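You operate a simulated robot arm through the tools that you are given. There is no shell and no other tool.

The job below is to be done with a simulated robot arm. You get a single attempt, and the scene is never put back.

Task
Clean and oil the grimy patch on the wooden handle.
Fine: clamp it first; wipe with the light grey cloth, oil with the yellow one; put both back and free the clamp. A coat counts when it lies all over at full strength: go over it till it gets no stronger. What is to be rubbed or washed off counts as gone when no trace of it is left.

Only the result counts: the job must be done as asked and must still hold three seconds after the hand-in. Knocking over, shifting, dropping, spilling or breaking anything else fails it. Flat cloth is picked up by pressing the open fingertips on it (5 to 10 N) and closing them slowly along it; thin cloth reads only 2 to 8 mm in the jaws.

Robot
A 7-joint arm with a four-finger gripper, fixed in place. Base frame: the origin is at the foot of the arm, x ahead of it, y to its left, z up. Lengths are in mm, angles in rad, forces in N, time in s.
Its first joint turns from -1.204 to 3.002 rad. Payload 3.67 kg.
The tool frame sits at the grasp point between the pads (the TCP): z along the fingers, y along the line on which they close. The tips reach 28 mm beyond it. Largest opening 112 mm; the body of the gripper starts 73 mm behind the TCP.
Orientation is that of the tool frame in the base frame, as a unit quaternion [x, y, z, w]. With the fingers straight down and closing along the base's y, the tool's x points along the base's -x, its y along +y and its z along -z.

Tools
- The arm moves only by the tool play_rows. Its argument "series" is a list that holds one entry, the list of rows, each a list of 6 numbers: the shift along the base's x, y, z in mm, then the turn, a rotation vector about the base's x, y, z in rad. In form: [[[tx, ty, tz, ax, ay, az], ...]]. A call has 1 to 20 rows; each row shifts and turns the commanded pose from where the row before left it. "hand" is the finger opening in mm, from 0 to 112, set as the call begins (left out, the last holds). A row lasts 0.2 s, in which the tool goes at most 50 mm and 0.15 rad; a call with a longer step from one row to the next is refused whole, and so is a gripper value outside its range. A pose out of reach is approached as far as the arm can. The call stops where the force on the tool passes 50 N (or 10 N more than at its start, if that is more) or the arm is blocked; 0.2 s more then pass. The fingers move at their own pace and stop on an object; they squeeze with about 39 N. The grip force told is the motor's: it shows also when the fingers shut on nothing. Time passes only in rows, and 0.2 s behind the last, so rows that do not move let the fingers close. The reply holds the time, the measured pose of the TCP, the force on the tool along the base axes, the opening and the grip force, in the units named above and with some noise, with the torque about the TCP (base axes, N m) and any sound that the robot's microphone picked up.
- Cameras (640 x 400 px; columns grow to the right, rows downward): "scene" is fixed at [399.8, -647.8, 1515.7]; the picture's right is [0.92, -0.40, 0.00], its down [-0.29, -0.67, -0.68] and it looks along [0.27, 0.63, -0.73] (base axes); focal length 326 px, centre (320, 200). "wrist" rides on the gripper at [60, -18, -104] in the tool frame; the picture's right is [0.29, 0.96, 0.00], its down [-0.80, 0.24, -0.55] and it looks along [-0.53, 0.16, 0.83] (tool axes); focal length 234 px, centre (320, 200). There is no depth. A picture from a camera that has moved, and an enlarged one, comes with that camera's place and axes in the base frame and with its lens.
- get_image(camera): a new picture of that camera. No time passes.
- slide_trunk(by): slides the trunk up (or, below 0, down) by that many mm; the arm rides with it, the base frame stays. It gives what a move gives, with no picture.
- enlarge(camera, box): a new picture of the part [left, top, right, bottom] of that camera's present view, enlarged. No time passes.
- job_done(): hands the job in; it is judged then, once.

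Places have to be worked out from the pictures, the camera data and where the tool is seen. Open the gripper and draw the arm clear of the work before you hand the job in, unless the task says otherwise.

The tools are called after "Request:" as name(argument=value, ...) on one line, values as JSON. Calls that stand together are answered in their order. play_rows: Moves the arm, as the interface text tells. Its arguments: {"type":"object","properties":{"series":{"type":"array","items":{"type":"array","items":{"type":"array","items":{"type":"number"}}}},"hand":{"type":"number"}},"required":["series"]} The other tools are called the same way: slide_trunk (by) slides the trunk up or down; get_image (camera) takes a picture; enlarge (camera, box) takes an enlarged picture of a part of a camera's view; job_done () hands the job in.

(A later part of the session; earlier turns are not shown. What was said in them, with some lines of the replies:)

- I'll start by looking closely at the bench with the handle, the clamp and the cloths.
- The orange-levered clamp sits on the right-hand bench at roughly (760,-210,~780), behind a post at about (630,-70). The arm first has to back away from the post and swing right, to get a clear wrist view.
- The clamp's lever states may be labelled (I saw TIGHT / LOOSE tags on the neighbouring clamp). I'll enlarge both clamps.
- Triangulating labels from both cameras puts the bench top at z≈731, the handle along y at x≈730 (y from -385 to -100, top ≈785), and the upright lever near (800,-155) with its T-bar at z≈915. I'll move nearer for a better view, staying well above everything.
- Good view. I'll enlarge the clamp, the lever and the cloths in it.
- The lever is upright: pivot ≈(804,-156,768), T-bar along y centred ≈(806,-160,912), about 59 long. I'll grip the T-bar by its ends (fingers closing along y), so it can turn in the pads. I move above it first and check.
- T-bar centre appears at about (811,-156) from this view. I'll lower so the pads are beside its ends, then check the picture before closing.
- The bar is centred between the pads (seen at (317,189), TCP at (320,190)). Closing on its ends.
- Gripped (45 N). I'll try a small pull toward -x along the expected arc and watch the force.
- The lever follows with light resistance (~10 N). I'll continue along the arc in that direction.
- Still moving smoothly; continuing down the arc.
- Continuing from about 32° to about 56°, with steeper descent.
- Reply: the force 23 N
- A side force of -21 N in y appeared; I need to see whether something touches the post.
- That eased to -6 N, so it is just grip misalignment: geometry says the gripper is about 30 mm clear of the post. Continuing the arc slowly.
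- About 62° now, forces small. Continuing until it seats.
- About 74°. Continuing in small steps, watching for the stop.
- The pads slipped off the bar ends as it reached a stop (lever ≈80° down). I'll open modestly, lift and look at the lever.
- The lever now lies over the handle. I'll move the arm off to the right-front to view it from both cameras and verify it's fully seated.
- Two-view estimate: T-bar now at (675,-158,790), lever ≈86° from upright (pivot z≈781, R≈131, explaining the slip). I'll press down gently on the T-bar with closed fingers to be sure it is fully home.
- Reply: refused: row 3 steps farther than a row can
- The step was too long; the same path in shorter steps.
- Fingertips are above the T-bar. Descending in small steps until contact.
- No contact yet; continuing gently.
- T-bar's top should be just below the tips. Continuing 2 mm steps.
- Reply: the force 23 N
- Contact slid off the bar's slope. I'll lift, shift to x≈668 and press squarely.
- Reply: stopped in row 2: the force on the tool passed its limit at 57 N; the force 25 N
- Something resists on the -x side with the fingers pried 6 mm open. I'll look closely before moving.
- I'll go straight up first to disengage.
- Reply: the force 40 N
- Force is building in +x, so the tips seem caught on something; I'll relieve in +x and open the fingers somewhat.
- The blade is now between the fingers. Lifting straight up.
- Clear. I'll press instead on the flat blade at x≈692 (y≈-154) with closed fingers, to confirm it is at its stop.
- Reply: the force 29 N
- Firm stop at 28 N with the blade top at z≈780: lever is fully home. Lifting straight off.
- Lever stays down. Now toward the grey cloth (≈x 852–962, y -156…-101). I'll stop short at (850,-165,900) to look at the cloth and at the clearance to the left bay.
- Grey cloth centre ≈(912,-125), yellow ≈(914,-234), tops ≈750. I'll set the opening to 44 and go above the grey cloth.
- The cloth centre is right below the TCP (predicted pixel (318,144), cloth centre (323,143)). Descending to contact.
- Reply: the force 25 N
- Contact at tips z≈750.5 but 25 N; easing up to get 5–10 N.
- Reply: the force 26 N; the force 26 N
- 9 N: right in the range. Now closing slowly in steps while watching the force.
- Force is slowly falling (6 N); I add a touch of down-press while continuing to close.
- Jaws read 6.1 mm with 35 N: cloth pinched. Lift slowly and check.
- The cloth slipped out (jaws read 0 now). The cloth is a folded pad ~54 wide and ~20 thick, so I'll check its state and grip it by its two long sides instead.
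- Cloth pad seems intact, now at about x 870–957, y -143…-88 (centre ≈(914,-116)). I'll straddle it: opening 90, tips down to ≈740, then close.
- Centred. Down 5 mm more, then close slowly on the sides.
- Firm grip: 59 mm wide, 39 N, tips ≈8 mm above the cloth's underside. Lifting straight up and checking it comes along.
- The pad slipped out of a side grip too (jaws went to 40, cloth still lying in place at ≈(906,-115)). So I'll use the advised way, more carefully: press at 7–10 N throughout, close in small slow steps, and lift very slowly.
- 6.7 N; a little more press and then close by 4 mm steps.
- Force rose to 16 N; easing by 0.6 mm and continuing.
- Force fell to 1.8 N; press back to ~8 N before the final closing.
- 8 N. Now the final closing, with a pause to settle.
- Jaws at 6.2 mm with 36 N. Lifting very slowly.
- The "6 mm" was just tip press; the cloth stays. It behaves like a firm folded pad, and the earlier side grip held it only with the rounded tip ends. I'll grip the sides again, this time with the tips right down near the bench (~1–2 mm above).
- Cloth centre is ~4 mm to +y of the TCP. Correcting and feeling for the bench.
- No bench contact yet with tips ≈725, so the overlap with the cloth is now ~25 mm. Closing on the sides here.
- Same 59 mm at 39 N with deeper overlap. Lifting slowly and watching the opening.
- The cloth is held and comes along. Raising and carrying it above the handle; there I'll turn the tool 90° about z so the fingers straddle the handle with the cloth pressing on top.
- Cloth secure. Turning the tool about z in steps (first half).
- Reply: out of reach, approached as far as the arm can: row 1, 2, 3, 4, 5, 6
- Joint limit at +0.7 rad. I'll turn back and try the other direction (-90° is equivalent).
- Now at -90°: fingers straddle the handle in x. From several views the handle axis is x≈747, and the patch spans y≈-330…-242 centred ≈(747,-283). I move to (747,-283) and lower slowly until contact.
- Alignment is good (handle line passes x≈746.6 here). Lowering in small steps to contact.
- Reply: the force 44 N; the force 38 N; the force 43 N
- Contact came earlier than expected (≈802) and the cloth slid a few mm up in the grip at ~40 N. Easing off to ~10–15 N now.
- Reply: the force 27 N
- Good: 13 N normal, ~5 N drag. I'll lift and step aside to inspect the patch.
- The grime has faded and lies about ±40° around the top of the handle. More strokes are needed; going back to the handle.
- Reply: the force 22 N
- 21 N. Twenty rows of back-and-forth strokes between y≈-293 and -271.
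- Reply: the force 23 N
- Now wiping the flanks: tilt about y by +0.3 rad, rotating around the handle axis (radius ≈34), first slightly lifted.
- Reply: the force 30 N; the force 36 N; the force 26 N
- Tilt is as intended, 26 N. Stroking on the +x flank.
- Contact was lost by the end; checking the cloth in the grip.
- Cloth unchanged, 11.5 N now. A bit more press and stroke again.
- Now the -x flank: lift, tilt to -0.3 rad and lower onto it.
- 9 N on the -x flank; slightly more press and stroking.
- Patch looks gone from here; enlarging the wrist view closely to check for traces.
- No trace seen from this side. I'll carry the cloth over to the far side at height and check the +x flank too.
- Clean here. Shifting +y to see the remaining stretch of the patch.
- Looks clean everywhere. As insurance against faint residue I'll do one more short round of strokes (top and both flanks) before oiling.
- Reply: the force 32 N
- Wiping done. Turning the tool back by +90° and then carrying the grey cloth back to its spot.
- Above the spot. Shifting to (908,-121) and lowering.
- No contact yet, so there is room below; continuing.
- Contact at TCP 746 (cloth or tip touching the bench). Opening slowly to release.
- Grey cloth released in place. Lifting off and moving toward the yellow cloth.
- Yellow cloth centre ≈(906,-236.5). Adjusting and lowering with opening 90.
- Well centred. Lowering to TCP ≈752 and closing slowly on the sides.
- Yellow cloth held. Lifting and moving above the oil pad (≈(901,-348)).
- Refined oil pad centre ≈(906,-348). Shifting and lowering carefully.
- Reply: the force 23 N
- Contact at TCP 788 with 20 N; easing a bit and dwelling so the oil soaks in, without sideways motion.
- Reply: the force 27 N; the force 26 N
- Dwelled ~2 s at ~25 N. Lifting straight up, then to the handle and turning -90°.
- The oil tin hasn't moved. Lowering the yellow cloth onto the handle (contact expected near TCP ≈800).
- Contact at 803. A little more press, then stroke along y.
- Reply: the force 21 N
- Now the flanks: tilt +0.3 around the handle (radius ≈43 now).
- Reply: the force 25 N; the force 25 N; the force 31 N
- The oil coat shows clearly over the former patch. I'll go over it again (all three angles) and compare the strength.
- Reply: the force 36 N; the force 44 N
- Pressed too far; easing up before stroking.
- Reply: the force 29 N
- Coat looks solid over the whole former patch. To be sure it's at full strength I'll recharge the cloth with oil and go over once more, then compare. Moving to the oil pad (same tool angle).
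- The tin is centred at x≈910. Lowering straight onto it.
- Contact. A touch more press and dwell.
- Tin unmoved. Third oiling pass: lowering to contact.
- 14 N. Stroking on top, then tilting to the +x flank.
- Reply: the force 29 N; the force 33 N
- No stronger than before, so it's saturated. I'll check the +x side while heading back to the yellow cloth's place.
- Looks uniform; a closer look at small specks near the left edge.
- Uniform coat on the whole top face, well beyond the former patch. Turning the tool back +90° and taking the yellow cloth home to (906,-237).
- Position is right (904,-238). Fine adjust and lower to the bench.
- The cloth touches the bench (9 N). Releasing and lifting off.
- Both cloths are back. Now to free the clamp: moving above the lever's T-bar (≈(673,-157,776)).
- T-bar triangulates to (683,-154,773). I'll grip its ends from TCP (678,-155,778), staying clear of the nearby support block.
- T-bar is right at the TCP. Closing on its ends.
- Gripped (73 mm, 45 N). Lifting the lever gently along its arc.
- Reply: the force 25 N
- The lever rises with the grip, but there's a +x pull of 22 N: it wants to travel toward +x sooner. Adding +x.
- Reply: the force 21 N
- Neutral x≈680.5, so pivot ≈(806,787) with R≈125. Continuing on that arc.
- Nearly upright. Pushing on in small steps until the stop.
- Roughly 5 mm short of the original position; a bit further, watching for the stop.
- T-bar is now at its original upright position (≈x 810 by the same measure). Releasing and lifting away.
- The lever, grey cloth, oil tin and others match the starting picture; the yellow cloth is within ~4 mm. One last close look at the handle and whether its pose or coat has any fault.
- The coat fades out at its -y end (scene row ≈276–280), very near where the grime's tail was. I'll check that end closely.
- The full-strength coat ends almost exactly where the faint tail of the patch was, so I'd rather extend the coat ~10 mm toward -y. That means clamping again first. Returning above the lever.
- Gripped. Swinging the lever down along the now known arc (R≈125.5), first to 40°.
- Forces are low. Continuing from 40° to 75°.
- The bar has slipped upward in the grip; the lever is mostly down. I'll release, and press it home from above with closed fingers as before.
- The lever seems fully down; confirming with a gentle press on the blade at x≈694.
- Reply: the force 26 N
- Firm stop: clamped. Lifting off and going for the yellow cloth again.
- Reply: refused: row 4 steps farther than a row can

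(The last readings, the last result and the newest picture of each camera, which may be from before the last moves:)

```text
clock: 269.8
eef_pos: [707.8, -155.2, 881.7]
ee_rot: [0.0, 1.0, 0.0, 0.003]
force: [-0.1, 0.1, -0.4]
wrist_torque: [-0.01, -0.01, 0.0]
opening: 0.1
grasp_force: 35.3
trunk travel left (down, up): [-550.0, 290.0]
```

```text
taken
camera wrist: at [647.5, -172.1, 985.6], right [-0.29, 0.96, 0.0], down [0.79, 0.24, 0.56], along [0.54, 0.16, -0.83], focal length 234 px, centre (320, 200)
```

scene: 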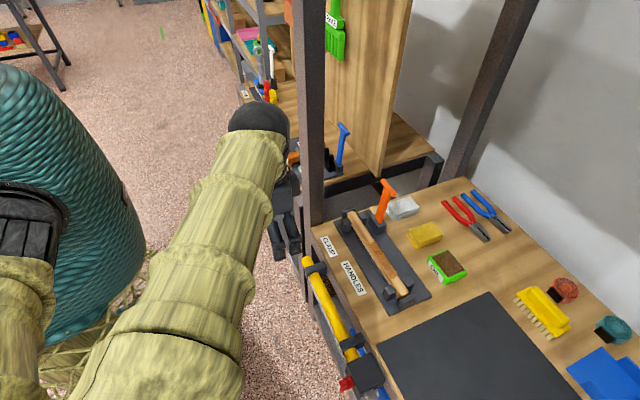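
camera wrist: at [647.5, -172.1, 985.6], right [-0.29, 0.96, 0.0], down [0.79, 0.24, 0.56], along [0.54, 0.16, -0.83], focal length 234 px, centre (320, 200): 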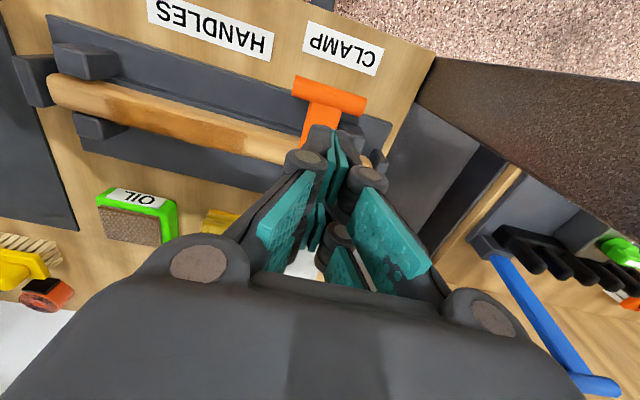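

Request:
play_rows(series=[[[40, -15, 0, 0, 0, 0], [42, -18, 0, 0, 0, 0], [42, -18, 0, 0, 0, 0], [42, -18, 0, 0, 0, 0], [31, -11, -20, 0, 0, 0], [0, 0, -25, 0, 0, 0], [0, 0, -25, 0, 0, 0], [0, 0, -20, 0, 0, 0]]], hand=90)

Request:
get_image(camera="wrist")

```text
clock: 271.6
eef_pos: [901.8, -234.9, 792.5]
ee_rot: [0.001, 1.0, 0.001, 0.004]
force: [-0.1, 0.5, 0.4]
wrist_torque: [-0.04, -0.01, 0.01]
opening: 90.2
grasp_force: 0.1
trunk travel left (down, up): [-550.0, 290.0]
```

```text
taken
camera wrist: at [841.6, -251.1, 895.5], right [-0.29, 0.96, 0.0], down [0.79, 0.24, 0.56], along [0.54, 0.16, -0.83], focal length 234 px, centre (320, 200)
```

wrist: 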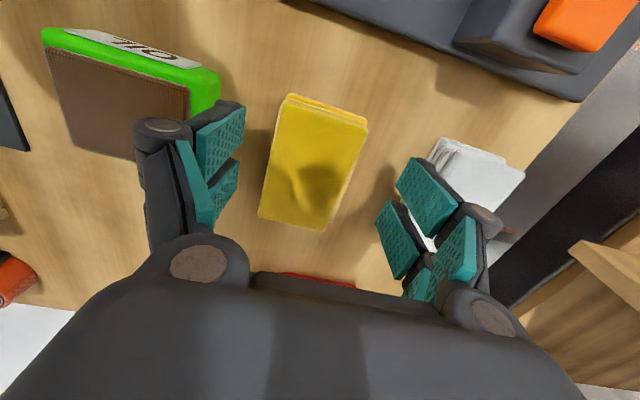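

Cloth centre ≈(909,-240). Adjusting, lowering to grasp height and gripping the sides.

Request:
play_rows(series=[[[6, -4.5, -15, 0, 0, 0], [0, 0, -15, 0, 0, 0], [0, 0, -7, 0, 0, 0], [0, 0, -3, 0, 0, 0], [0, 0, 0, 0, 0, 0]]])

Request:
get_image(camera="wrist")

```text
clock: 272.8
eef_pos: [909.3, -239.2, 749.8]
ee_rot: [0.001, 1.0, 0.001, 0.004]
force: [0.5, 1.0, 0.1]
wrist_torque: [0.01, 0.03, -0.02]
opening: 89.7
grasp_force: 0.0
trunk travel left (down, up): [-550.0, 290.0]
```

```text
taken
camera wrist: at [849.5, -255.9, 854.7], right [-0.29, 0.96, 0.0], down [0.79, 0.24, 0.56], along [0.54, 0.16, -0.83], focal length 234 px, centre (320, 200)
```

wrist: 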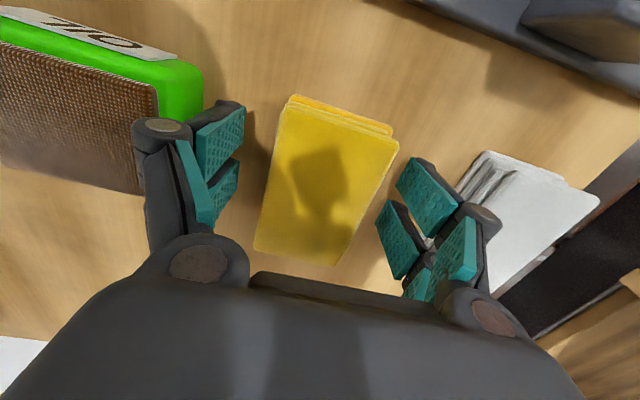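

Request:
play_rows(series=[[[0, 1, 2, 0, 0, 0], [0, 0, 0, 0, 0, 0]]], hand=66)

Request:
play_rows(series=[[[0, 0, 0, 0, 0, 0], [0, 0, 0, 0, 0, 0], [0, 0, 0, 0, 0, 0]]], hand=30)

Request:
play_rows(series=[[[0, 0, 1, 0, 0, 0], [0, 0, 2, 0, 0, 0], [0, 0, 4, 0, 0, 0], [0, 0, 15, 0, 0, 0], [0, 0, 30, 0, 0, 0], [0, 0, 35, 0, 0, 0], [0, 0, 25, 0, 0, 0]]])

Request:
get_image(camera="wrist")

```text
clock: 273.4
eef_pos: [908.5, -238.0, 752.3]
ee_rot: [0.001, 1.0, 0.001, 0.004]
force: [-0.2, -0.6, 0.9]
wrist_torque: [0.01, 0.01, -0.04]
opening: 65.9
grasp_force: 0.1
trunk travel left (down, up): [-550.0, 290.0]
```

```text
clock: 274.2
eef_pos: [909.1, -237.0, 753.6]
ee_rot: [0.001, 1.0, 0.0, 0.005]
force: [0.3, -0.7, 0.5]
wrist_torque: [0.05, 0.03, -0.03]
opening: 59.1
grasp_force: 39.2
trunk travel left (down, up): [-550.0, 290.0]
```

```text
clock: 275.8
eef_pos: [910.2, -238.9, 862.9]
ee_rot: [0.001, 1.0, 0.0, 0.004]
force: [-1.3, -0.2, 0.1]
wrist_torque: [0.01, 0.02, -0.01]
opening: 59.1
grasp_force: 38.5
trunk travel left (down, up): [-550.0, 290.0]
```

```text
taken
camera wrist: at [850.1, -255.6, 966.2], right [-0.29, 0.96, 0.0], down [0.79, 0.24, 0.56], along [0.54, 0.16, -0.83], focal length 234 px, centre (320, 200)
```

wrist: 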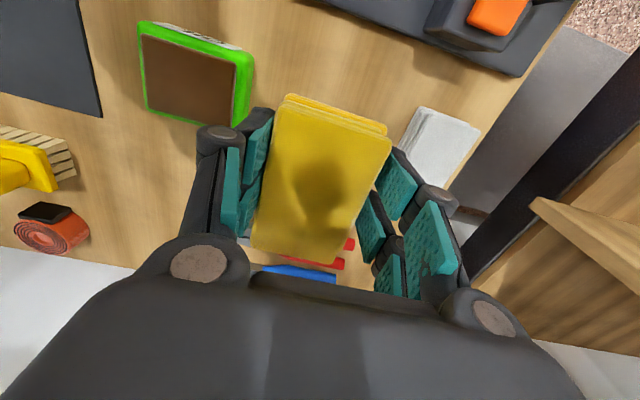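

Held. Recharging with oil first: over the tin at (908,-347) and down to contact.

Request:
play_rows(series=[[[0, -36, 0, 0, 0, 0], [-1, -36, 0, 0, 0, 0], [-1, -36, -10, 0, 0, 0], [0, 0, -30, 0, 0, 0], [0, 0, -20, 0, 0, 0], [0, 0, -8, 0, 0, 0], [0, 0, 0, 0, 0, 0]]])

Request:
play_rows(series=[[[0, 0, -3, 0, 0, 0], [0, 0, 0, 0, 0, 0]]])

Request:
get_image(camera="wrist")

```text
clock: 277.4
eef_pos: [907.8, -347.4, 797.3]
ee_rot: [0.001, 1.0, 0.001, 0.004]
force: [-0.4, -0.9, -0.3]
wrist_torque: [-0.02, 0.0, 0.01]
opening: 59.3
grasp_force: 39.2
trunk travel left (down, up): [-550.0, 290.0]
```

```text
clock: 278.0
eef_pos: [906.9, -345.5, 793.0]
ee_rot: [0.001, 1.0, 0.001, 0.003]
force: [-0.7, 0.0, -0.6]
wrist_torque: [0.02, 0.02, -0.01]
opening: 59.3
grasp_force: 39.0
trunk travel left (down, up): [-550.0, 290.0]
```

```text
taken
camera wrist: at [846.6, -362.7, 896.1], right [-0.29, 0.96, 0.0], down [0.79, 0.24, 0.56], along [0.54, 0.16, -0.83], focal length 234 px, centre (320, 200)
```

wrist: 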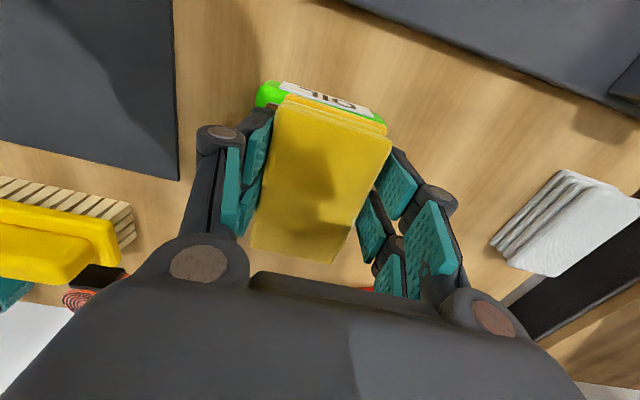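

Request:
play_rows(series=[[[0, -1, -2, 0, 0, 0], [0, 0, 0, 0, 0, 0]]])

Request:
play_rows(series=[[[0, 0, -1.5, 0, 0, 0], [0, 0, 0, 0, 0, 0]]])

Request:
play_rows(series=[[[0, 0, -1, 0, 0, 0], [0, 0, 0, 0, 0, 0]]])

```text
clock: 278.6
eef_pos: [906.7, -345.7, 790.4]
ee_rot: [0.001, 1.0, 0.001, 0.003]
force: [0.1, -0.1, -0.1]
wrist_torque: [0.02, 0.0, -0.02]
opening: 59.2
grasp_force: 38.9
trunk travel left (down, up): [-550.0, 290.0]
```

```text
clock: 279.2
eef_pos: [906.7, -346.2, 789.4]
ee_rot: [0.002, 1.0, 0.001, 0.005]
force: [-1.0, -0.9, 6.3]
wrist_torque: [0.06, 0.17, 0.04]
opening: 59.0
grasp_force: 39.1
trunk travel left (down, up): [-550.0, 290.0]
```

```text
clock: 279.8
eef_pos: [907.7, -346.1, 789.8]
ee_rot: [0.001, 1.0, 0.001, 0.005]
force: [-4.8, -1.7, 13.8]
wrist_torque: [0.0, 0.29, 0.0]
opening: 59.1
grasp_force: 38.8
trunk travel left (down, up): [-550.0, 290.0]
```

14 N on the oil pad; dwell, then lift and carry to the handle, turning -90°.

Request:
play_rows(series=[[[0, 0, 0, 0, 0, 0], [0, 0, 0, 0, 0, 0], [0, 0, 0, 0, 0, 0], [0, 0, 0, 0, 0, 0], [0, 0, 0, 0, 0, 0], [0, 0, 0, 0, 0, 0]]])

Request:
play_rows(series=[[[0, 0, 5, 0, 0, 0], [0, 0, 25, 0, 0, 0], [0, 0, 30, 0, 0, 0], [0, 0, 25, 0, 0, 0], [-40, 12, 0, 0, 0, 0], [-40, 12, 0, 0, 0, 0], [-40, 12, 0, 0, 0, 0], [-41, 14, 0, 0, 0, 0]]])

Request:
play_rows(series=[[[0, 0, 0, 0, 0, -0.143], [0, 0, 0, 0, 0, -0.143], [0, 0, 0, 0, 0, -0.143], [0, 0, 0, 0, 0, -0.143], [0, 0, 0, 0, 0, -0.143], [0, 0, 0, 0, 0, -0.143], [0, 0, 0, 0, 0, -0.143], [0, 0, 0, 0, 0, -0.143], [0, 0, 0, 0, 0, -0.143], [0, 0, 0, 0, 0, -0.143], [0, 0, 0, 0, 0, -0.143]]])

Request:
get_image(camera="wrist")

```text
clock: 281.2
eef_pos: [906.0, -346.1, 789.9]
ee_rot: [0.001, 1.0, 0.001, 0.006]
force: [3.1, -2.5, 18.5]
wrist_torque: [-0.06, -0.01, -0.03]
opening: 59.3
grasp_force: 39.6
trunk travel left (down, up): [-550.0, 290.0]
```

```text
clock: 283.0
eef_pos: [745.1, -293.6, 872.9]
ee_rot: [0.001, 1.0, 0.0, 0.005]
force: [0.5, 0.9, 0.1]
wrist_torque: [0.0, 0.0, -0.01]
opening: 59.2
grasp_force: 38.6
trunk travel left (down, up): [-550.0, 290.0]
```

```text
clock: 285.4
eef_pos: [746.0, -296.7, 874.0]
ee_rot: [0.709, 0.705, -0.001, 0.003]
force: [-0.6, 0.8, -0.4]
wrist_torque: [0.01, 0.0, 0.0]
opening: 59.2
grasp_force: 38.9
trunk travel left (down, up): [-550.0, 290.0]
```

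```text
taken
camera wrist: at [728.5, -233.8, 977.3], right [0.96, 0.28, 0.0], down [0.23, -0.79, 0.56], along [0.16, -0.54, -0.83], focal length 234 px, centre (320, 200)
```

wrist: 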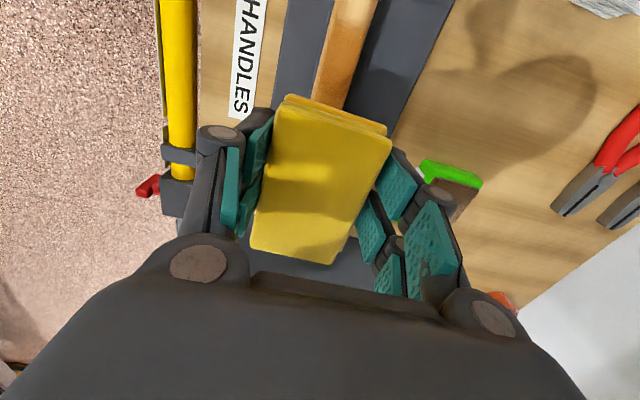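

Lowering onto the handle at y≈-293 to work the -y end of the coat, watching for the support blocks (faces near y≈-341).

Request:
play_rows(series=[[[0, 3, -25, 0, 0, 0], [0, 0, -25, 0, 0, 0], [0, 0, -15, 0, 0, 0], [0, 0, 0, 0, 0, 0]]])

Request:
play_rows(series=[[[0, 0, -3, 0, 0, 0], [0, 0, 0, 0, 0, 0]]])

```text
clock: 286.4
eef_pos: [744.8, -292.4, 807.9]
ee_rot: [0.708, 0.706, -0.002, 0.003]
force: [-0.4, 0.0, -0.9]
wrist_torque: [-0.02, 0.03, 0.02]
opening: 59.2
grasp_force: 38.8
trunk travel left (down, up): [-550.0, 290.0]
```

```text
clock: 287.0
eef_pos: [745.4, -293.8, 805.4]
ee_rot: [0.709, 0.705, -0.001, 0.003]
force: [0.2, 0.8, -1.1]
wrist_torque: [0.02, -0.03, -0.01]
opening: 58.9
grasp_force: 38.9
trunk travel left (down, up): [-550.0, 290.0]
```

Request:
play_rows(series=[[[0, 0, -2, 0, 0, 0], [0, 0, 0, 0, 0, 0]]])

Request:
play_rows(series=[[[0, 0, -1, 0, 0, 0], [0, 0, 0, 0, 0, 0]]])

```text
clock: 287.6
eef_pos: [746.0, -292.9, 804.0]
ee_rot: [0.708, 0.706, -0.002, 0.003]
force: [-1.1, -0.4, 5.9]
wrist_torque: [-0.3, 0.07, -0.11]
opening: 59.0
grasp_force: 38.8
trunk travel left (down, up): [-550.0, 290.0]
```

```text
clock: 288.2
eef_pos: [745.2, -294.0, 804.7]
ee_rot: [0.708, 0.707, -0.001, 0.005]
force: [1.7, -3.4, 12.7]
wrist_torque: [-0.32, -0.03, 0.01]
opening: 59.1
grasp_force: 38.6
trunk travel left (down, up): [-550.0, 290.0]
```

Contact pressure is on the -y half (good). Testing a small move to y≈-299.

Request:
play_rows(series=[[[0, -3, -0.3, 0, 0, 0], [0, -2.5, 0, 0, 0, 0], [0, 0, 0, 0, 0, 0]]])

Request:
get_image(camera="wrist")

```text
clock: 289.0
eef_pos: [744.9, -299.9, 803.3]
ee_rot: [0.708, 0.706, -0.002, 0.004]
force: [-2.5, 6.6, 14.4]
wrist_torque: [0.13, 0.06, -0.04]
opening: 59.3
grasp_force: 39.0
trunk travel left (down, up): [-550.0, 290.0]
```

```text
taken
camera wrist: at [728.3, -237.0, 907.4], right [0.96, 0.28, 0.0], down [0.24, -0.79, 0.56], along [0.16, -0.54, -0.83], focal length 234 px, centre (320, 200)
```

wrist: 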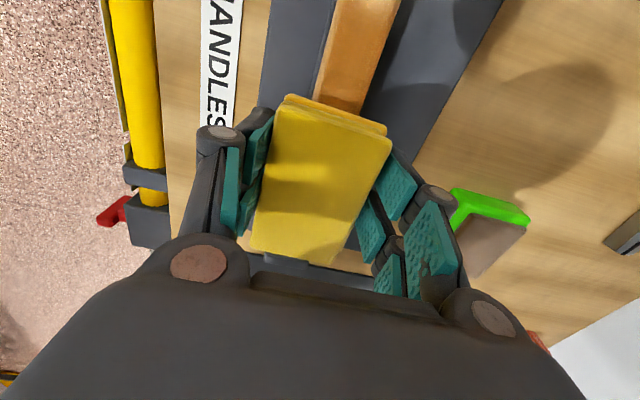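

Only friction (6.6 N), no block contact. Stroking between y≈-300 and -287.

Request:
play_rows(series=[[[0, 6, -0.2, 0, 0, 0], [0, 6, 0, 0, 0, 0], [0, -6, 0, 0, 0, 0], [0, -6, 0, 0, 0, 0], [0, 6, 0, 0, 0, 0], [0, 6, 0, 0, 0, 0], [0, -6, 0, 0, 0, 0], [0, -6, 0, 0, 0, 0], [0, 6, 0, 0, 0, 0], [0, 6, 0, 0, 0, 0], [0, -6, 0, 0, 0, 0], [0, -6, 0, 0, 0, 0], [0, 6, 0, 0, 0, 0], [0, 6, 0, 0, 0, 0], [0, -6, 0, 0, 0, 0], [0, -6, 0, 0, 0, 0], [0, 6, 0, 0, 0, 0], [0, -6, 0, 0, 0, 0]]])

```text
clock: 292.8
eef_pos: [746.0, -297.3, 803.9]
ee_rot: [0.707, 0.707, -0.001, 0.003]
force: [0.9, 5.9, 13.0]
wrist_torque: [0.12, 0.0, -0.01]
opening: 59.2
grasp_force: 38.9
trunk travel left (down, up): [-550.0, 290.0]
```

Same end with tilt +0.3, then -0.3.

Request:
play_rows(series=[[[0, 0, 4, 0, 0, 0], [6, 0, -0.5, 0, 0.15, 0], [6, 0, -1.3, 0, 0.15, 0], [0, 0, -1, 0, 0, 0], [0, 0, 0, 0, 0, 0]]])

```text
clock: 294.0
eef_pos: [757.2, -297.7, 805.9]
ee_rot: [0.7, 0.699, -0.108, -0.101]
force: [-5.1, -6.4, 23.7]
wrist_torque: [-1.45, -0.29, -0.41]
opening: 59.5
grasp_force: 38.8
trunk travel left (down, up): [-550.0, 290.0]
```

The large torque suggests the tilted cloth is touching the support block; I'll skip tilting here, lift and inspect.

Request:
play_rows(series=[[[0, 0, 10, 0, 0, 0], [-5, 0, 20, 0, -0.15, 0], [-5, 0, 22, 0, -0.15, 0], [-40, -5, 0, 0, 0, 0], [-45, -10, 0, 0, 0, 0], [-45, -13, 0, 0, 0, 0]]])

Request:
get_image(camera="wrist")

Request:
enlarge(camera="scene", box=[380, 264, 408, 290])

Request:
enlarge(camera="scene", box=[355, 220, 415, 300])

```text
clock: 295.4
eef_pos: [617.7, -331.9, 857.2]
ee_rot: [0.708, 0.706, -0.002, 0.004]
force: [-0.7, -0.7, -1.5]
wrist_torque: [0.02, -0.03, 0.01]
opening: 59.2
grasp_force: 39.0
trunk travel left (down, up): [-550.0, 290.0]
```

```text
taken
camera wrist: at [599.5, -269.9, 960.1], right [0.96, 0.29, 0.0], down [0.24, -0.79, 0.56], along [0.16, -0.54, -0.83], focal length 234 px, centre (320, 200)
```

wrist: 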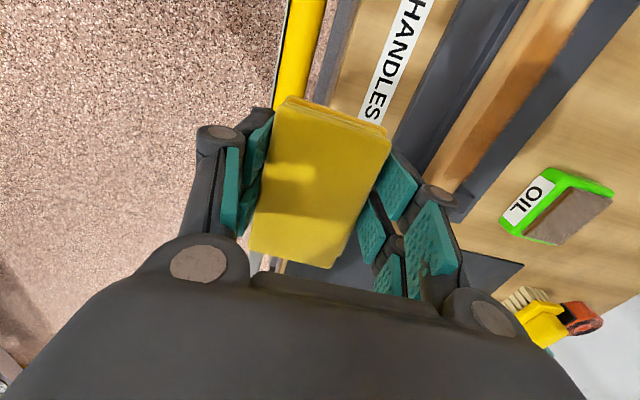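

```text
15.38 times, centred on (394, 277) of scene
camera zoom: at [399.8, -647.8, 1515.7], right [0.92, -0.4, 0.0], down [-0.29, -0.67, -0.68], along [0.27, 0.63, -0.73], focal length 5008 px, centre (-818, -985)
```

zoom: 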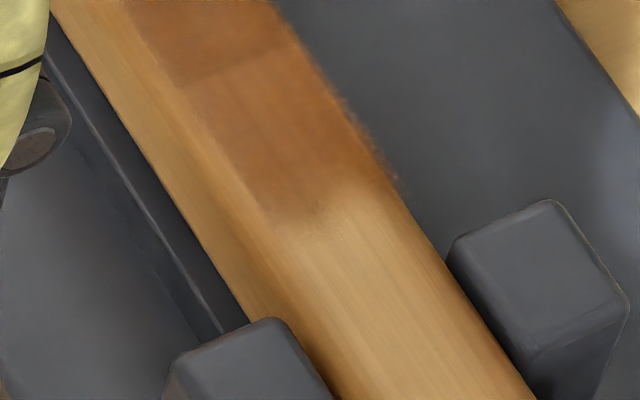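

```text
5.00 times, centred on (385, 260) of scene
camera zoom: at [399.8, -647.8, 1515.7], right [0.92, -0.4, 0.0], down [-0.29, -0.67, -0.68], along [0.27, 0.63, -0.73], focal length 1628 px, centre (-5, -100)
```

zoom: 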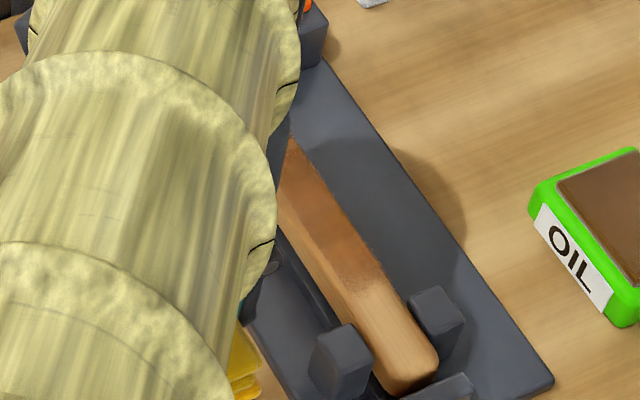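

The coat's border is unchanged by rubbing beyond it: the coat exists only over the patch area, with its own soft edge, and is saturated. Returning the yellow cloth: turning back +90° and moving home.

Request:
play_rows(series=[[[20, 5, 15, 0, 0, 0], [45, 10, 0, 0, 0, 0], [45, 10, 0, 0, 0, 0], [45, 5, 0, 0, 0, 0], [45, 5, 0, 0, 0, 0], [40, 0, 0, 0, 0, 0]]])

Request:
play_rows(series=[[[0, 0, 0, 0, 0, 0.143], [0, 0, 0, 0, 0, 0.143], [0, 0, 0, 0, 0, 0.143], [0, 0, 0, 0, 0, 0.143], [0, 0, 0, 0, 0, 0.143], [0, 0, 0, 0, 0, 0.143], [0, 0, 0, 0, 0, 0.143], [0, 0, 0, 0, 0, 0.143], [0, 0, 0, 0, 0, 0.143], [0, 0, 0, 0, 0, 0.143], [0, 0, 0, 0, 0, 0.143]]])

Request:
play_rows(series=[[[24, 31, 0, 0, 0, 0], [23, 31, 0, 0, 0, 0], [0, 0, -30, 0, 0, 0], [0, 0, -30, 0, 0, 0], [0, 0, -20, 0, 0, 0]]])

Request:
get_image(camera="wrist")

```text
clock: 296.8
eef_pos: [858.6, -296.5, 870.8]
ee_rot: [0.708, 0.706, -0.002, 0.003]
force: [0.2, 0.0, -0.7]
wrist_torque: [-0.01, 0.02, 0.01]
opening: 59.0
grasp_force: 39.8
trunk travel left (down, up): [-550.0, 290.0]
```

```text
clock: 299.2
eef_pos: [857.9, -291.3, 870.6]
ee_rot: [0.0, 1.0, 0.001, 0.005]
force: [0.5, -0.5, -0.8]
wrist_torque: [0.0, 0.06, 0.02]
opening: 59.4
grasp_force: 38.9
trunk travel left (down, up): [-550.0, 290.0]
```

```text
clock: 300.4
eef_pos: [904.6, -228.6, 789.8]
ee_rot: [0.001, 1.0, 0.002, 0.003]
force: [0.5, 0.0, -1.4]
wrist_torque: [0.01, 0.04, -0.02]
opening: 59.2
grasp_force: 39.4
trunk travel left (down, up): [-550.0, 290.0]
```

```text
taken
camera wrist: at [843.9, -246.2, 893.4], right [-0.29, 0.96, 0.0], down [0.79, 0.24, 0.56], along [0.54, 0.16, -0.83], focal length 234 px, centre (320, 200)
```

wrist: 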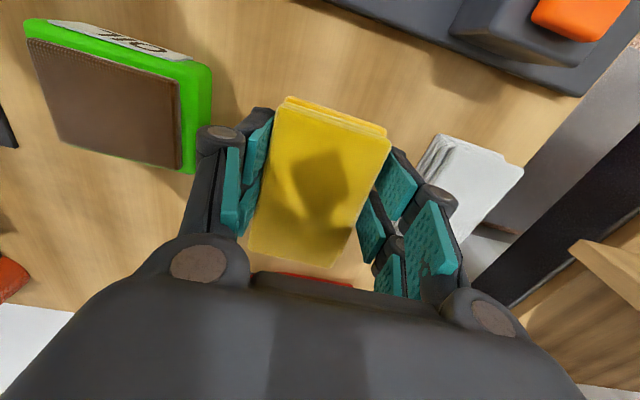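

Request:
play_rows(series=[[[0.5, -7, -12, 0, 0, 0], [0, 0, -14, 0, 0, 0], [0, 0, -8, 0, 0, 0], [0, 0, 0, 0, 0, 0]]])

Request:
play_rows(series=[[[0, 0, -2, 0, 0, 0], [0, 0, -1.5, 0, 0, 0], [0, 0, 0, 0, 0, 0]]])

Request:
play_rows(series=[[[0, 0, -1.5, 0, 0, 0], [0, 0, 0, 0, 0, 0]]])

```text
clock: 301.4
eef_pos: [905.4, -236.3, 756.8]
ee_rot: [0.001, 1.0, 0.001, 0.004]
force: [-0.6, -0.2, 0.0]
wrist_torque: [0.01, 0.01, 0.04]
opening: 59.4
grasp_force: 39.1
trunk travel left (down, up): [-550.0, 290.0]
```

```text
clock: 302.2
eef_pos: [904.5, -237.3, 753.9]
ee_rot: [0.001, 1.0, 0.001, 0.004]
force: [1.8, -0.9, 5.1]
wrist_torque: [-0.16, 0.12, 0.07]
opening: 59.5
grasp_force: 39.0
trunk travel left (down, up): [-550.0, 290.0]
```

```text
clock: 302.8
eef_pos: [904.3, -237.1, 753.7]
ee_rot: [0.0, 1.0, 0.001, 0.005]
force: [3.5, -0.9, 14.8]
wrist_torque: [-0.49, 0.47, 0.08]
opening: 59.3
grasp_force: 39.5
trunk travel left (down, up): [-550.0, 290.0]
```

Cloth is down on the bench. Releasing and lifting away.

Request:
play_rows(series=[[[0, 0, 0.5, 0, 0, 0], [0, 0, 0, 0, 0, 0]]], hand=68)

Request:
play_rows(series=[[[0, 0, 0, 0, 0, 0], [0, 0, 0, 0, 0, 0]]], hand=86)

Request:
play_rows(series=[[[0, 0, 10, 0, 0, 0], [0, 0, 30, 0, 0, 0], [0, 0, 40, 0, 0, 0], [0, 0, 40, 0, 0, 0], [-40, 10, 0, 0, 0, 0], [-45, 15, 0, 0, 0, 0], [-45, 15, 0, 0, 0, 0], [-45, 15, 0, 0, 0, 0], [-35, 15, 0, 0, 0, 0], [-15, 10, 0, 0, 0, 0]]])

Request:
get_image(camera="wrist")

```text
clock: 303.4
eef_pos: [906.0, -237.2, 750.1]
ee_rot: [0.001, 1.0, 0.0, 0.004]
force: [0.5, 0.3, -0.2]
wrist_torque: [0.0, 0.0, -0.01]
opening: 68.0
grasp_force: 0.1
trunk travel left (down, up): [-550.0, 290.0]
```

```text
clock: 304.0
eef_pos: [905.7, -237.5, 751.6]
ee_rot: [0.001, 1.0, 0.001, 0.004]
force: [-0.2, 0.0, -0.4]
wrist_torque: [-0.03, 0.0, -0.02]
opening: 86.0
grasp_force: 0.1
trunk travel left (down, up): [-550.0, 290.0]
```

```text
clock: 306.2
eef_pos: [680.7, -160.7, 873.8]
ee_rot: [0.002, 1.0, 0.0, 0.004]
force: [0.7, -0.1, 0.0]
wrist_torque: [-0.02, 0.0, 0.04]
opening: 86.0
grasp_force: 0.0
trunk travel left (down, up): [-550.0, 290.0]
```

```text
taken
camera wrist: at [619.8, -177.0, 977.6], right [-0.29, 0.96, 0.0], down [0.79, 0.24, 0.56], along [0.54, 0.16, -0.83], focal length 234 px, centre (320, 200)
```

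wrist: 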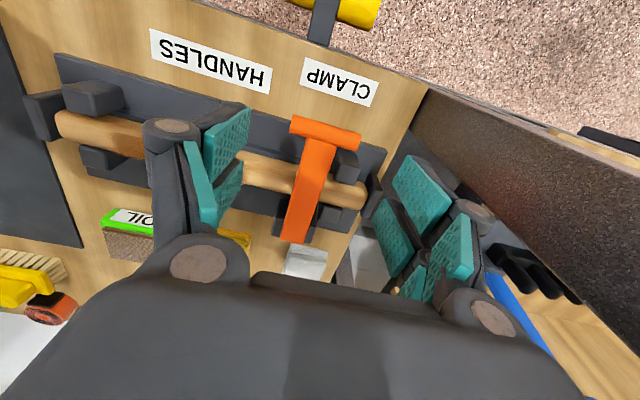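

Now freeing the clamp as before: opening wide, going to TCP (678,-155,778) beside the T-bar's ends.

Request:
play_rows(series=[[[-1, 4, -30, 0, 0, 0], [0, 0, -30, 0, 0, 0], [0, 0, -15, 0, 0, 0], [0, 0, -10, 0, 0, 0], [0, 0, -8, 0, 0, 0], [0, 0, -3, 0, 0, 0], [0, 0, 0, 0, 0, 0]]], hand=104)

Request:
get_image(camera="wrist")

```text
clock: 307.8
eef_pos: [678.1, -153.2, 776.4]
ee_rot: [0.002, 1.0, 0.001, 0.004]
force: [1.3, -1.0, -1.4]
wrist_torque: [-0.02, 0.02, -0.02]
opening: 104.0
grasp_force: 0.2
trunk travel left (down, up): [-550.0, 290.0]
```

```text
taken
camera wrist: at [617.9, -170.2, 880.6], right [-0.29, 0.96, 0.0], down [0.79, 0.24, 0.56], along [0.54, 0.16, -0.83], focal length 234 px, centre (320, 200)
```

wrist: 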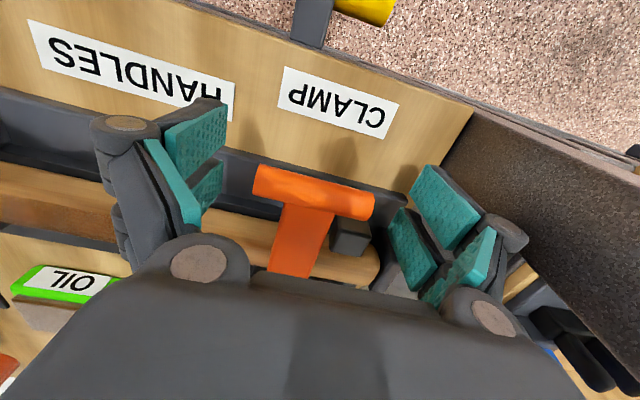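

Request:
play_rows(series=[[[0, -2.5, 1, 0, 0, 0], [0, 0, 0, 0, 0, 0]]], hand=80)

Request:
play_rows(series=[[[0, 0, 0, 0, 0, 0], [0, 0, 0, 0, 0, 0], [0, 0, 0, 0, 0, 0]]], hand=40)

Request:
play_rows(series=[[[1, 0, 3, 0, 0, 0], [1, 0, 4, 0, 0, 0], [0.7, 0, 4, 0, 0, 0]]])

```text
clock: 308.4
eef_pos: [677.9, -155.8, 777.5]
ee_rot: [0.001, 1.0, 0.001, 0.004]
force: [0.3, -0.2, -0.4]
wrist_torque: [0.0, 0.01, 0.0]
opening: 79.8
grasp_force: 0.0
trunk travel left (down, up): [-550.0, 290.0]
```

```text
clock: 309.2
eef_pos: [678.7, -154.9, 778.4]
ee_rot: [0.001, 1.0, 0.001, 0.005]
force: [0.5, 9.6, 2.9]
wrist_torque: [0.21, -0.07, 0.12]
opening: 73.1
grasp_force: 45.2
trunk travel left (down, up): [-550.0, 290.0]
```

```text
clock: 310.0
eef_pos: [681.0, -154.7, 788.4]
ee_rot: [0.001, 1.0, 0.001, 0.003]
force: [-11.8, 8.7, -8.5]
wrist_torque: [-0.04, 1.08, -0.39]
opening: 70.3
grasp_force: 45.4
trunk travel left (down, up): [-550.0, 290.0]
```

Lever rising. Following the known arc.

Request:
play_rows(series=[[[-0.6, 0, 6, 0, 0, 0], [0.5, 0, 6.5, 0, 0, 0], [1, 0, 7, 0, 0, 0], [1.2, 0, 5.3, 0, 0, 0], [1.2, 0, 5.3, 0, 0, 0], [1.7, 0, 5.2, 0, 0, 0], [1.7, 0, 5.2, 0, 0, 0], [2.1, 0, 5, 0, 0, 0], [2.1, 0, 5, 0, 0, 0]]])

```text
clock: 312.0
eef_pos: [693.2, -156.0, 838.4]
ee_rot: [0.001, 1.0, 0.002, 0.004]
force: [1.1, 3.8, -9.6]
wrist_torque: [0.05, 1.01, -0.35]
opening: 70.8
grasp_force: 44.8
trunk travel left (down, up): [-550.0, 290.0]
```

Request:
play_rows(series=[[[5, 0, 9.8, 0, 0, 0], [5.9, 0, 9.2, 0, 0, 0], [6.9, 0, 8.4, 0, 0, 0], [7.6, 0, 7.6, 0, 0, 0], [8.4, 0, 6.8, 0, 0, 0], [8.9, 0, 6.2, 0, 0, 0], [9.3, 0, 5.5, 0, 0, 0], [9.8, 0, 4.8, 0, 0, 0]]])

```text
clock: 313.8
eef_pos: [754.5, -155.5, 898.4]
ee_rot: [0.001, 1.0, 0.002, 0.005]
force: [-6.6, -1.4, -0.2]
wrist_torque: [0.11, 0.72, -0.24]
opening: 71.1
grasp_force: 44.5
trunk travel left (down, up): [-550.0, 290.0]
```

Request:
play_rows(series=[[[9, 0, 5, 0, 0, 0], [10, 0, 3.5, 0, 0, 0], [10.7, 0, 2.2, 0, 0, 0], [10.8, 0, 1, 0, 0, 0], [6, 0, 0.2, 0, 0, 0], [5, 0, 0, 0, 0, 0], [5, 0, 0, 0, 0, 0], [4, 0, 0, 0, 0, 0]]])

Request:
get_image(camera="wrist")

```text
clock: 315.6
eef_pos: [816.4, -155.2, 909.1]
ee_rot: [0.001, 1.0, 0.001, 0.004]
force: [-6.7, -6.8, -3.1]
wrist_torque: [0.13, 0.99, -0.34]
opening: 70.8
grasp_force: 44.9
trunk travel left (down, up): [-550.0, 290.0]
```

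```text
taken
camera wrist: at [755.4, -172.4, 1012.5], right [-0.29, 0.96, 0.0], down [0.79, 0.24, 0.56], along [0.54, 0.16, -0.83], focal length 234 px, centre (320, 200)
```

wrist: 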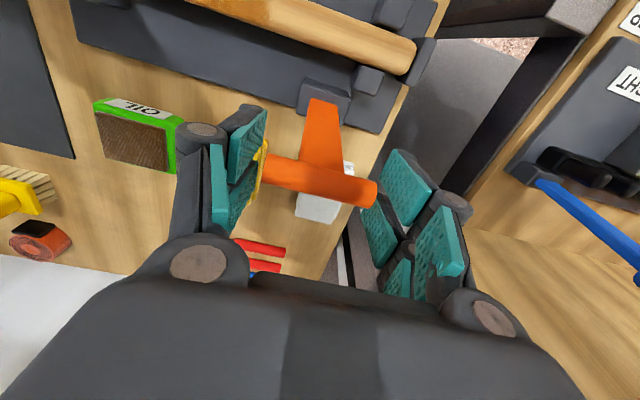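

Same upright position as before (TCP 816). Releasing, lifting off and drawing the arm clear.

Request:
play_rows(series=[[[0, 0, 0, 0, 0, 0], [0, 0, 0, 0, 0, 0]]], hand=112)

Request:
play_rows(series=[[[0, 0, 20, 0, 0, 0], [0, 0, 40, 0, 0, 0], [0, 0, 40, 0, 0, 0], [-35, -25, 10, 0, 0, 0], [-40, -25, 0, 0, 0, 0], [-40, -25, 0, 0, 0, 0], [-40, -20, 0, 0, 0, 0], [-45, -10, 0, 0, 0, 0], [-45, 0, 0, 0, 0, 0], [-45, 0, 0, 0, 0, 0], [-45, 0, 0, 0, 0, 0]]])

Request:
enlarge(camera="scene", box=[300, 160, 540, 310])

Request:
enlarge(camera="scene", box=[310, 170, 430, 245])

Request:
get_image(camera="scene")

```text
clock: 316.2
eef_pos: [814.7, -154.9, 908.5]
ee_rot: [0.0, 1.0, 0.001, 0.005]
force: [-0.2, -0.1, 0.3]
wrist_torque: [-0.02, -0.02, -0.01]
opening: 112.0
grasp_force: 0.0
trunk travel left (down, up): [-550.0, 290.0]
```

```text
clock: 318.6
eef_pos: [480.5, -258.5, 1019.7]
ee_rot: [0.0, 1.0, 0.001, 0.004]
force: [-1.1, 0.3, 0.8]
wrist_torque: [0.01, -0.02, 0.0]
opening: 112.3
grasp_force: 0.1
trunk travel left (down, up): [-550.0, 290.0]
```

```text
2.67 times, centred on (420, 235) of scene
camera zoom: at [399.8, -647.8, 1515.7], right [0.92, -0.4, 0.0], down [-0.29, -0.67, -0.68], along [0.27, 0.63, -0.73], focal length 868 px, centre (53, 107)
```

zoom: 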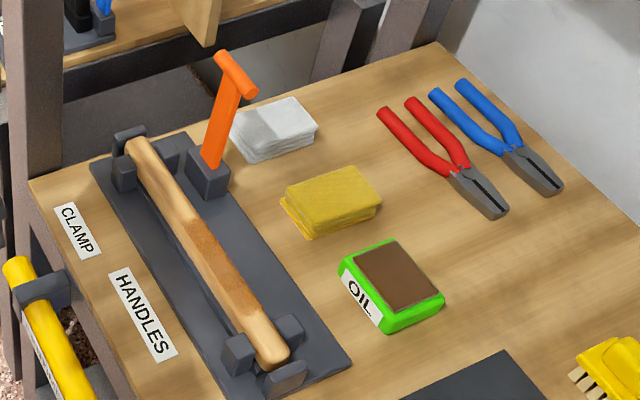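

```text
5.33 times, centred on (370, 208) of scene
camera zoom: at [399.8, -647.8, 1515.7], right [0.92, -0.4, 0.0], down [-0.29, -0.67, -0.68], along [0.27, 0.63, -0.73], focal length 1736 px, centre (53, 160)
```

zoom: 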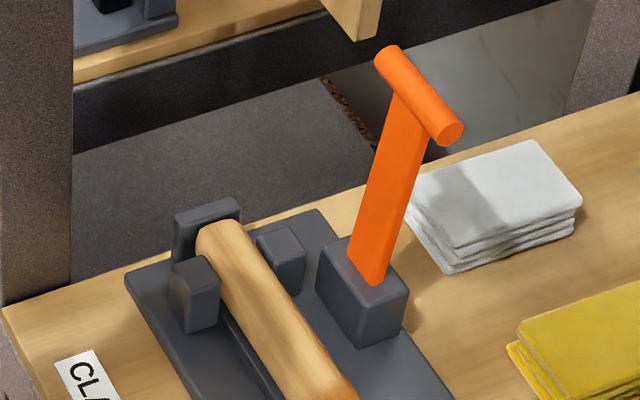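

```text
taken
```

scene: 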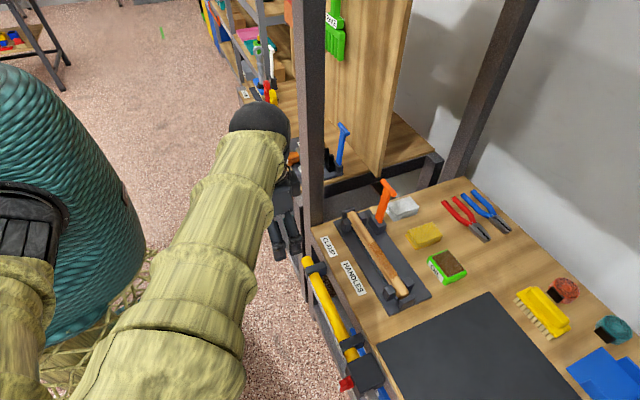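

The lever is back upright in its starting position and both cloths are back in their places. The tin and other tools haven't moved, the patch is clean and evenly oiled, and the gripper is open and clear. Handing in.

Request:
job_done()

```text
The job is handed in.
```

The grimy patch on the handle is clean and evenly oiled, and the job is handed in.

- **Cleaning:** I clamped the handle and wiped the patch with the light grey cloth, on top and on both sides. Close-up views afterwards showed no grime left.
- **Oiling:** I oiled it with the yellow cloth and recharged the cloth twice. The last passes made the coat no stronger and did not widen it.
- **Clamp:** It is free again, with the lever upright where it started. I clamped it a second time for one extra oiling pass at the end nearest the supports, which turned out not to be needed.
- **Cloths and other items:** Both cloths are back. The grey one looks exactly where it was, and the yellow one is within about 4 mm. In the last picture the oil tin and tools look unmoved.

In that extra pass the tilted yellow cloth briefly pressed against one of the clamp's support blocks. I saw no movement from it.
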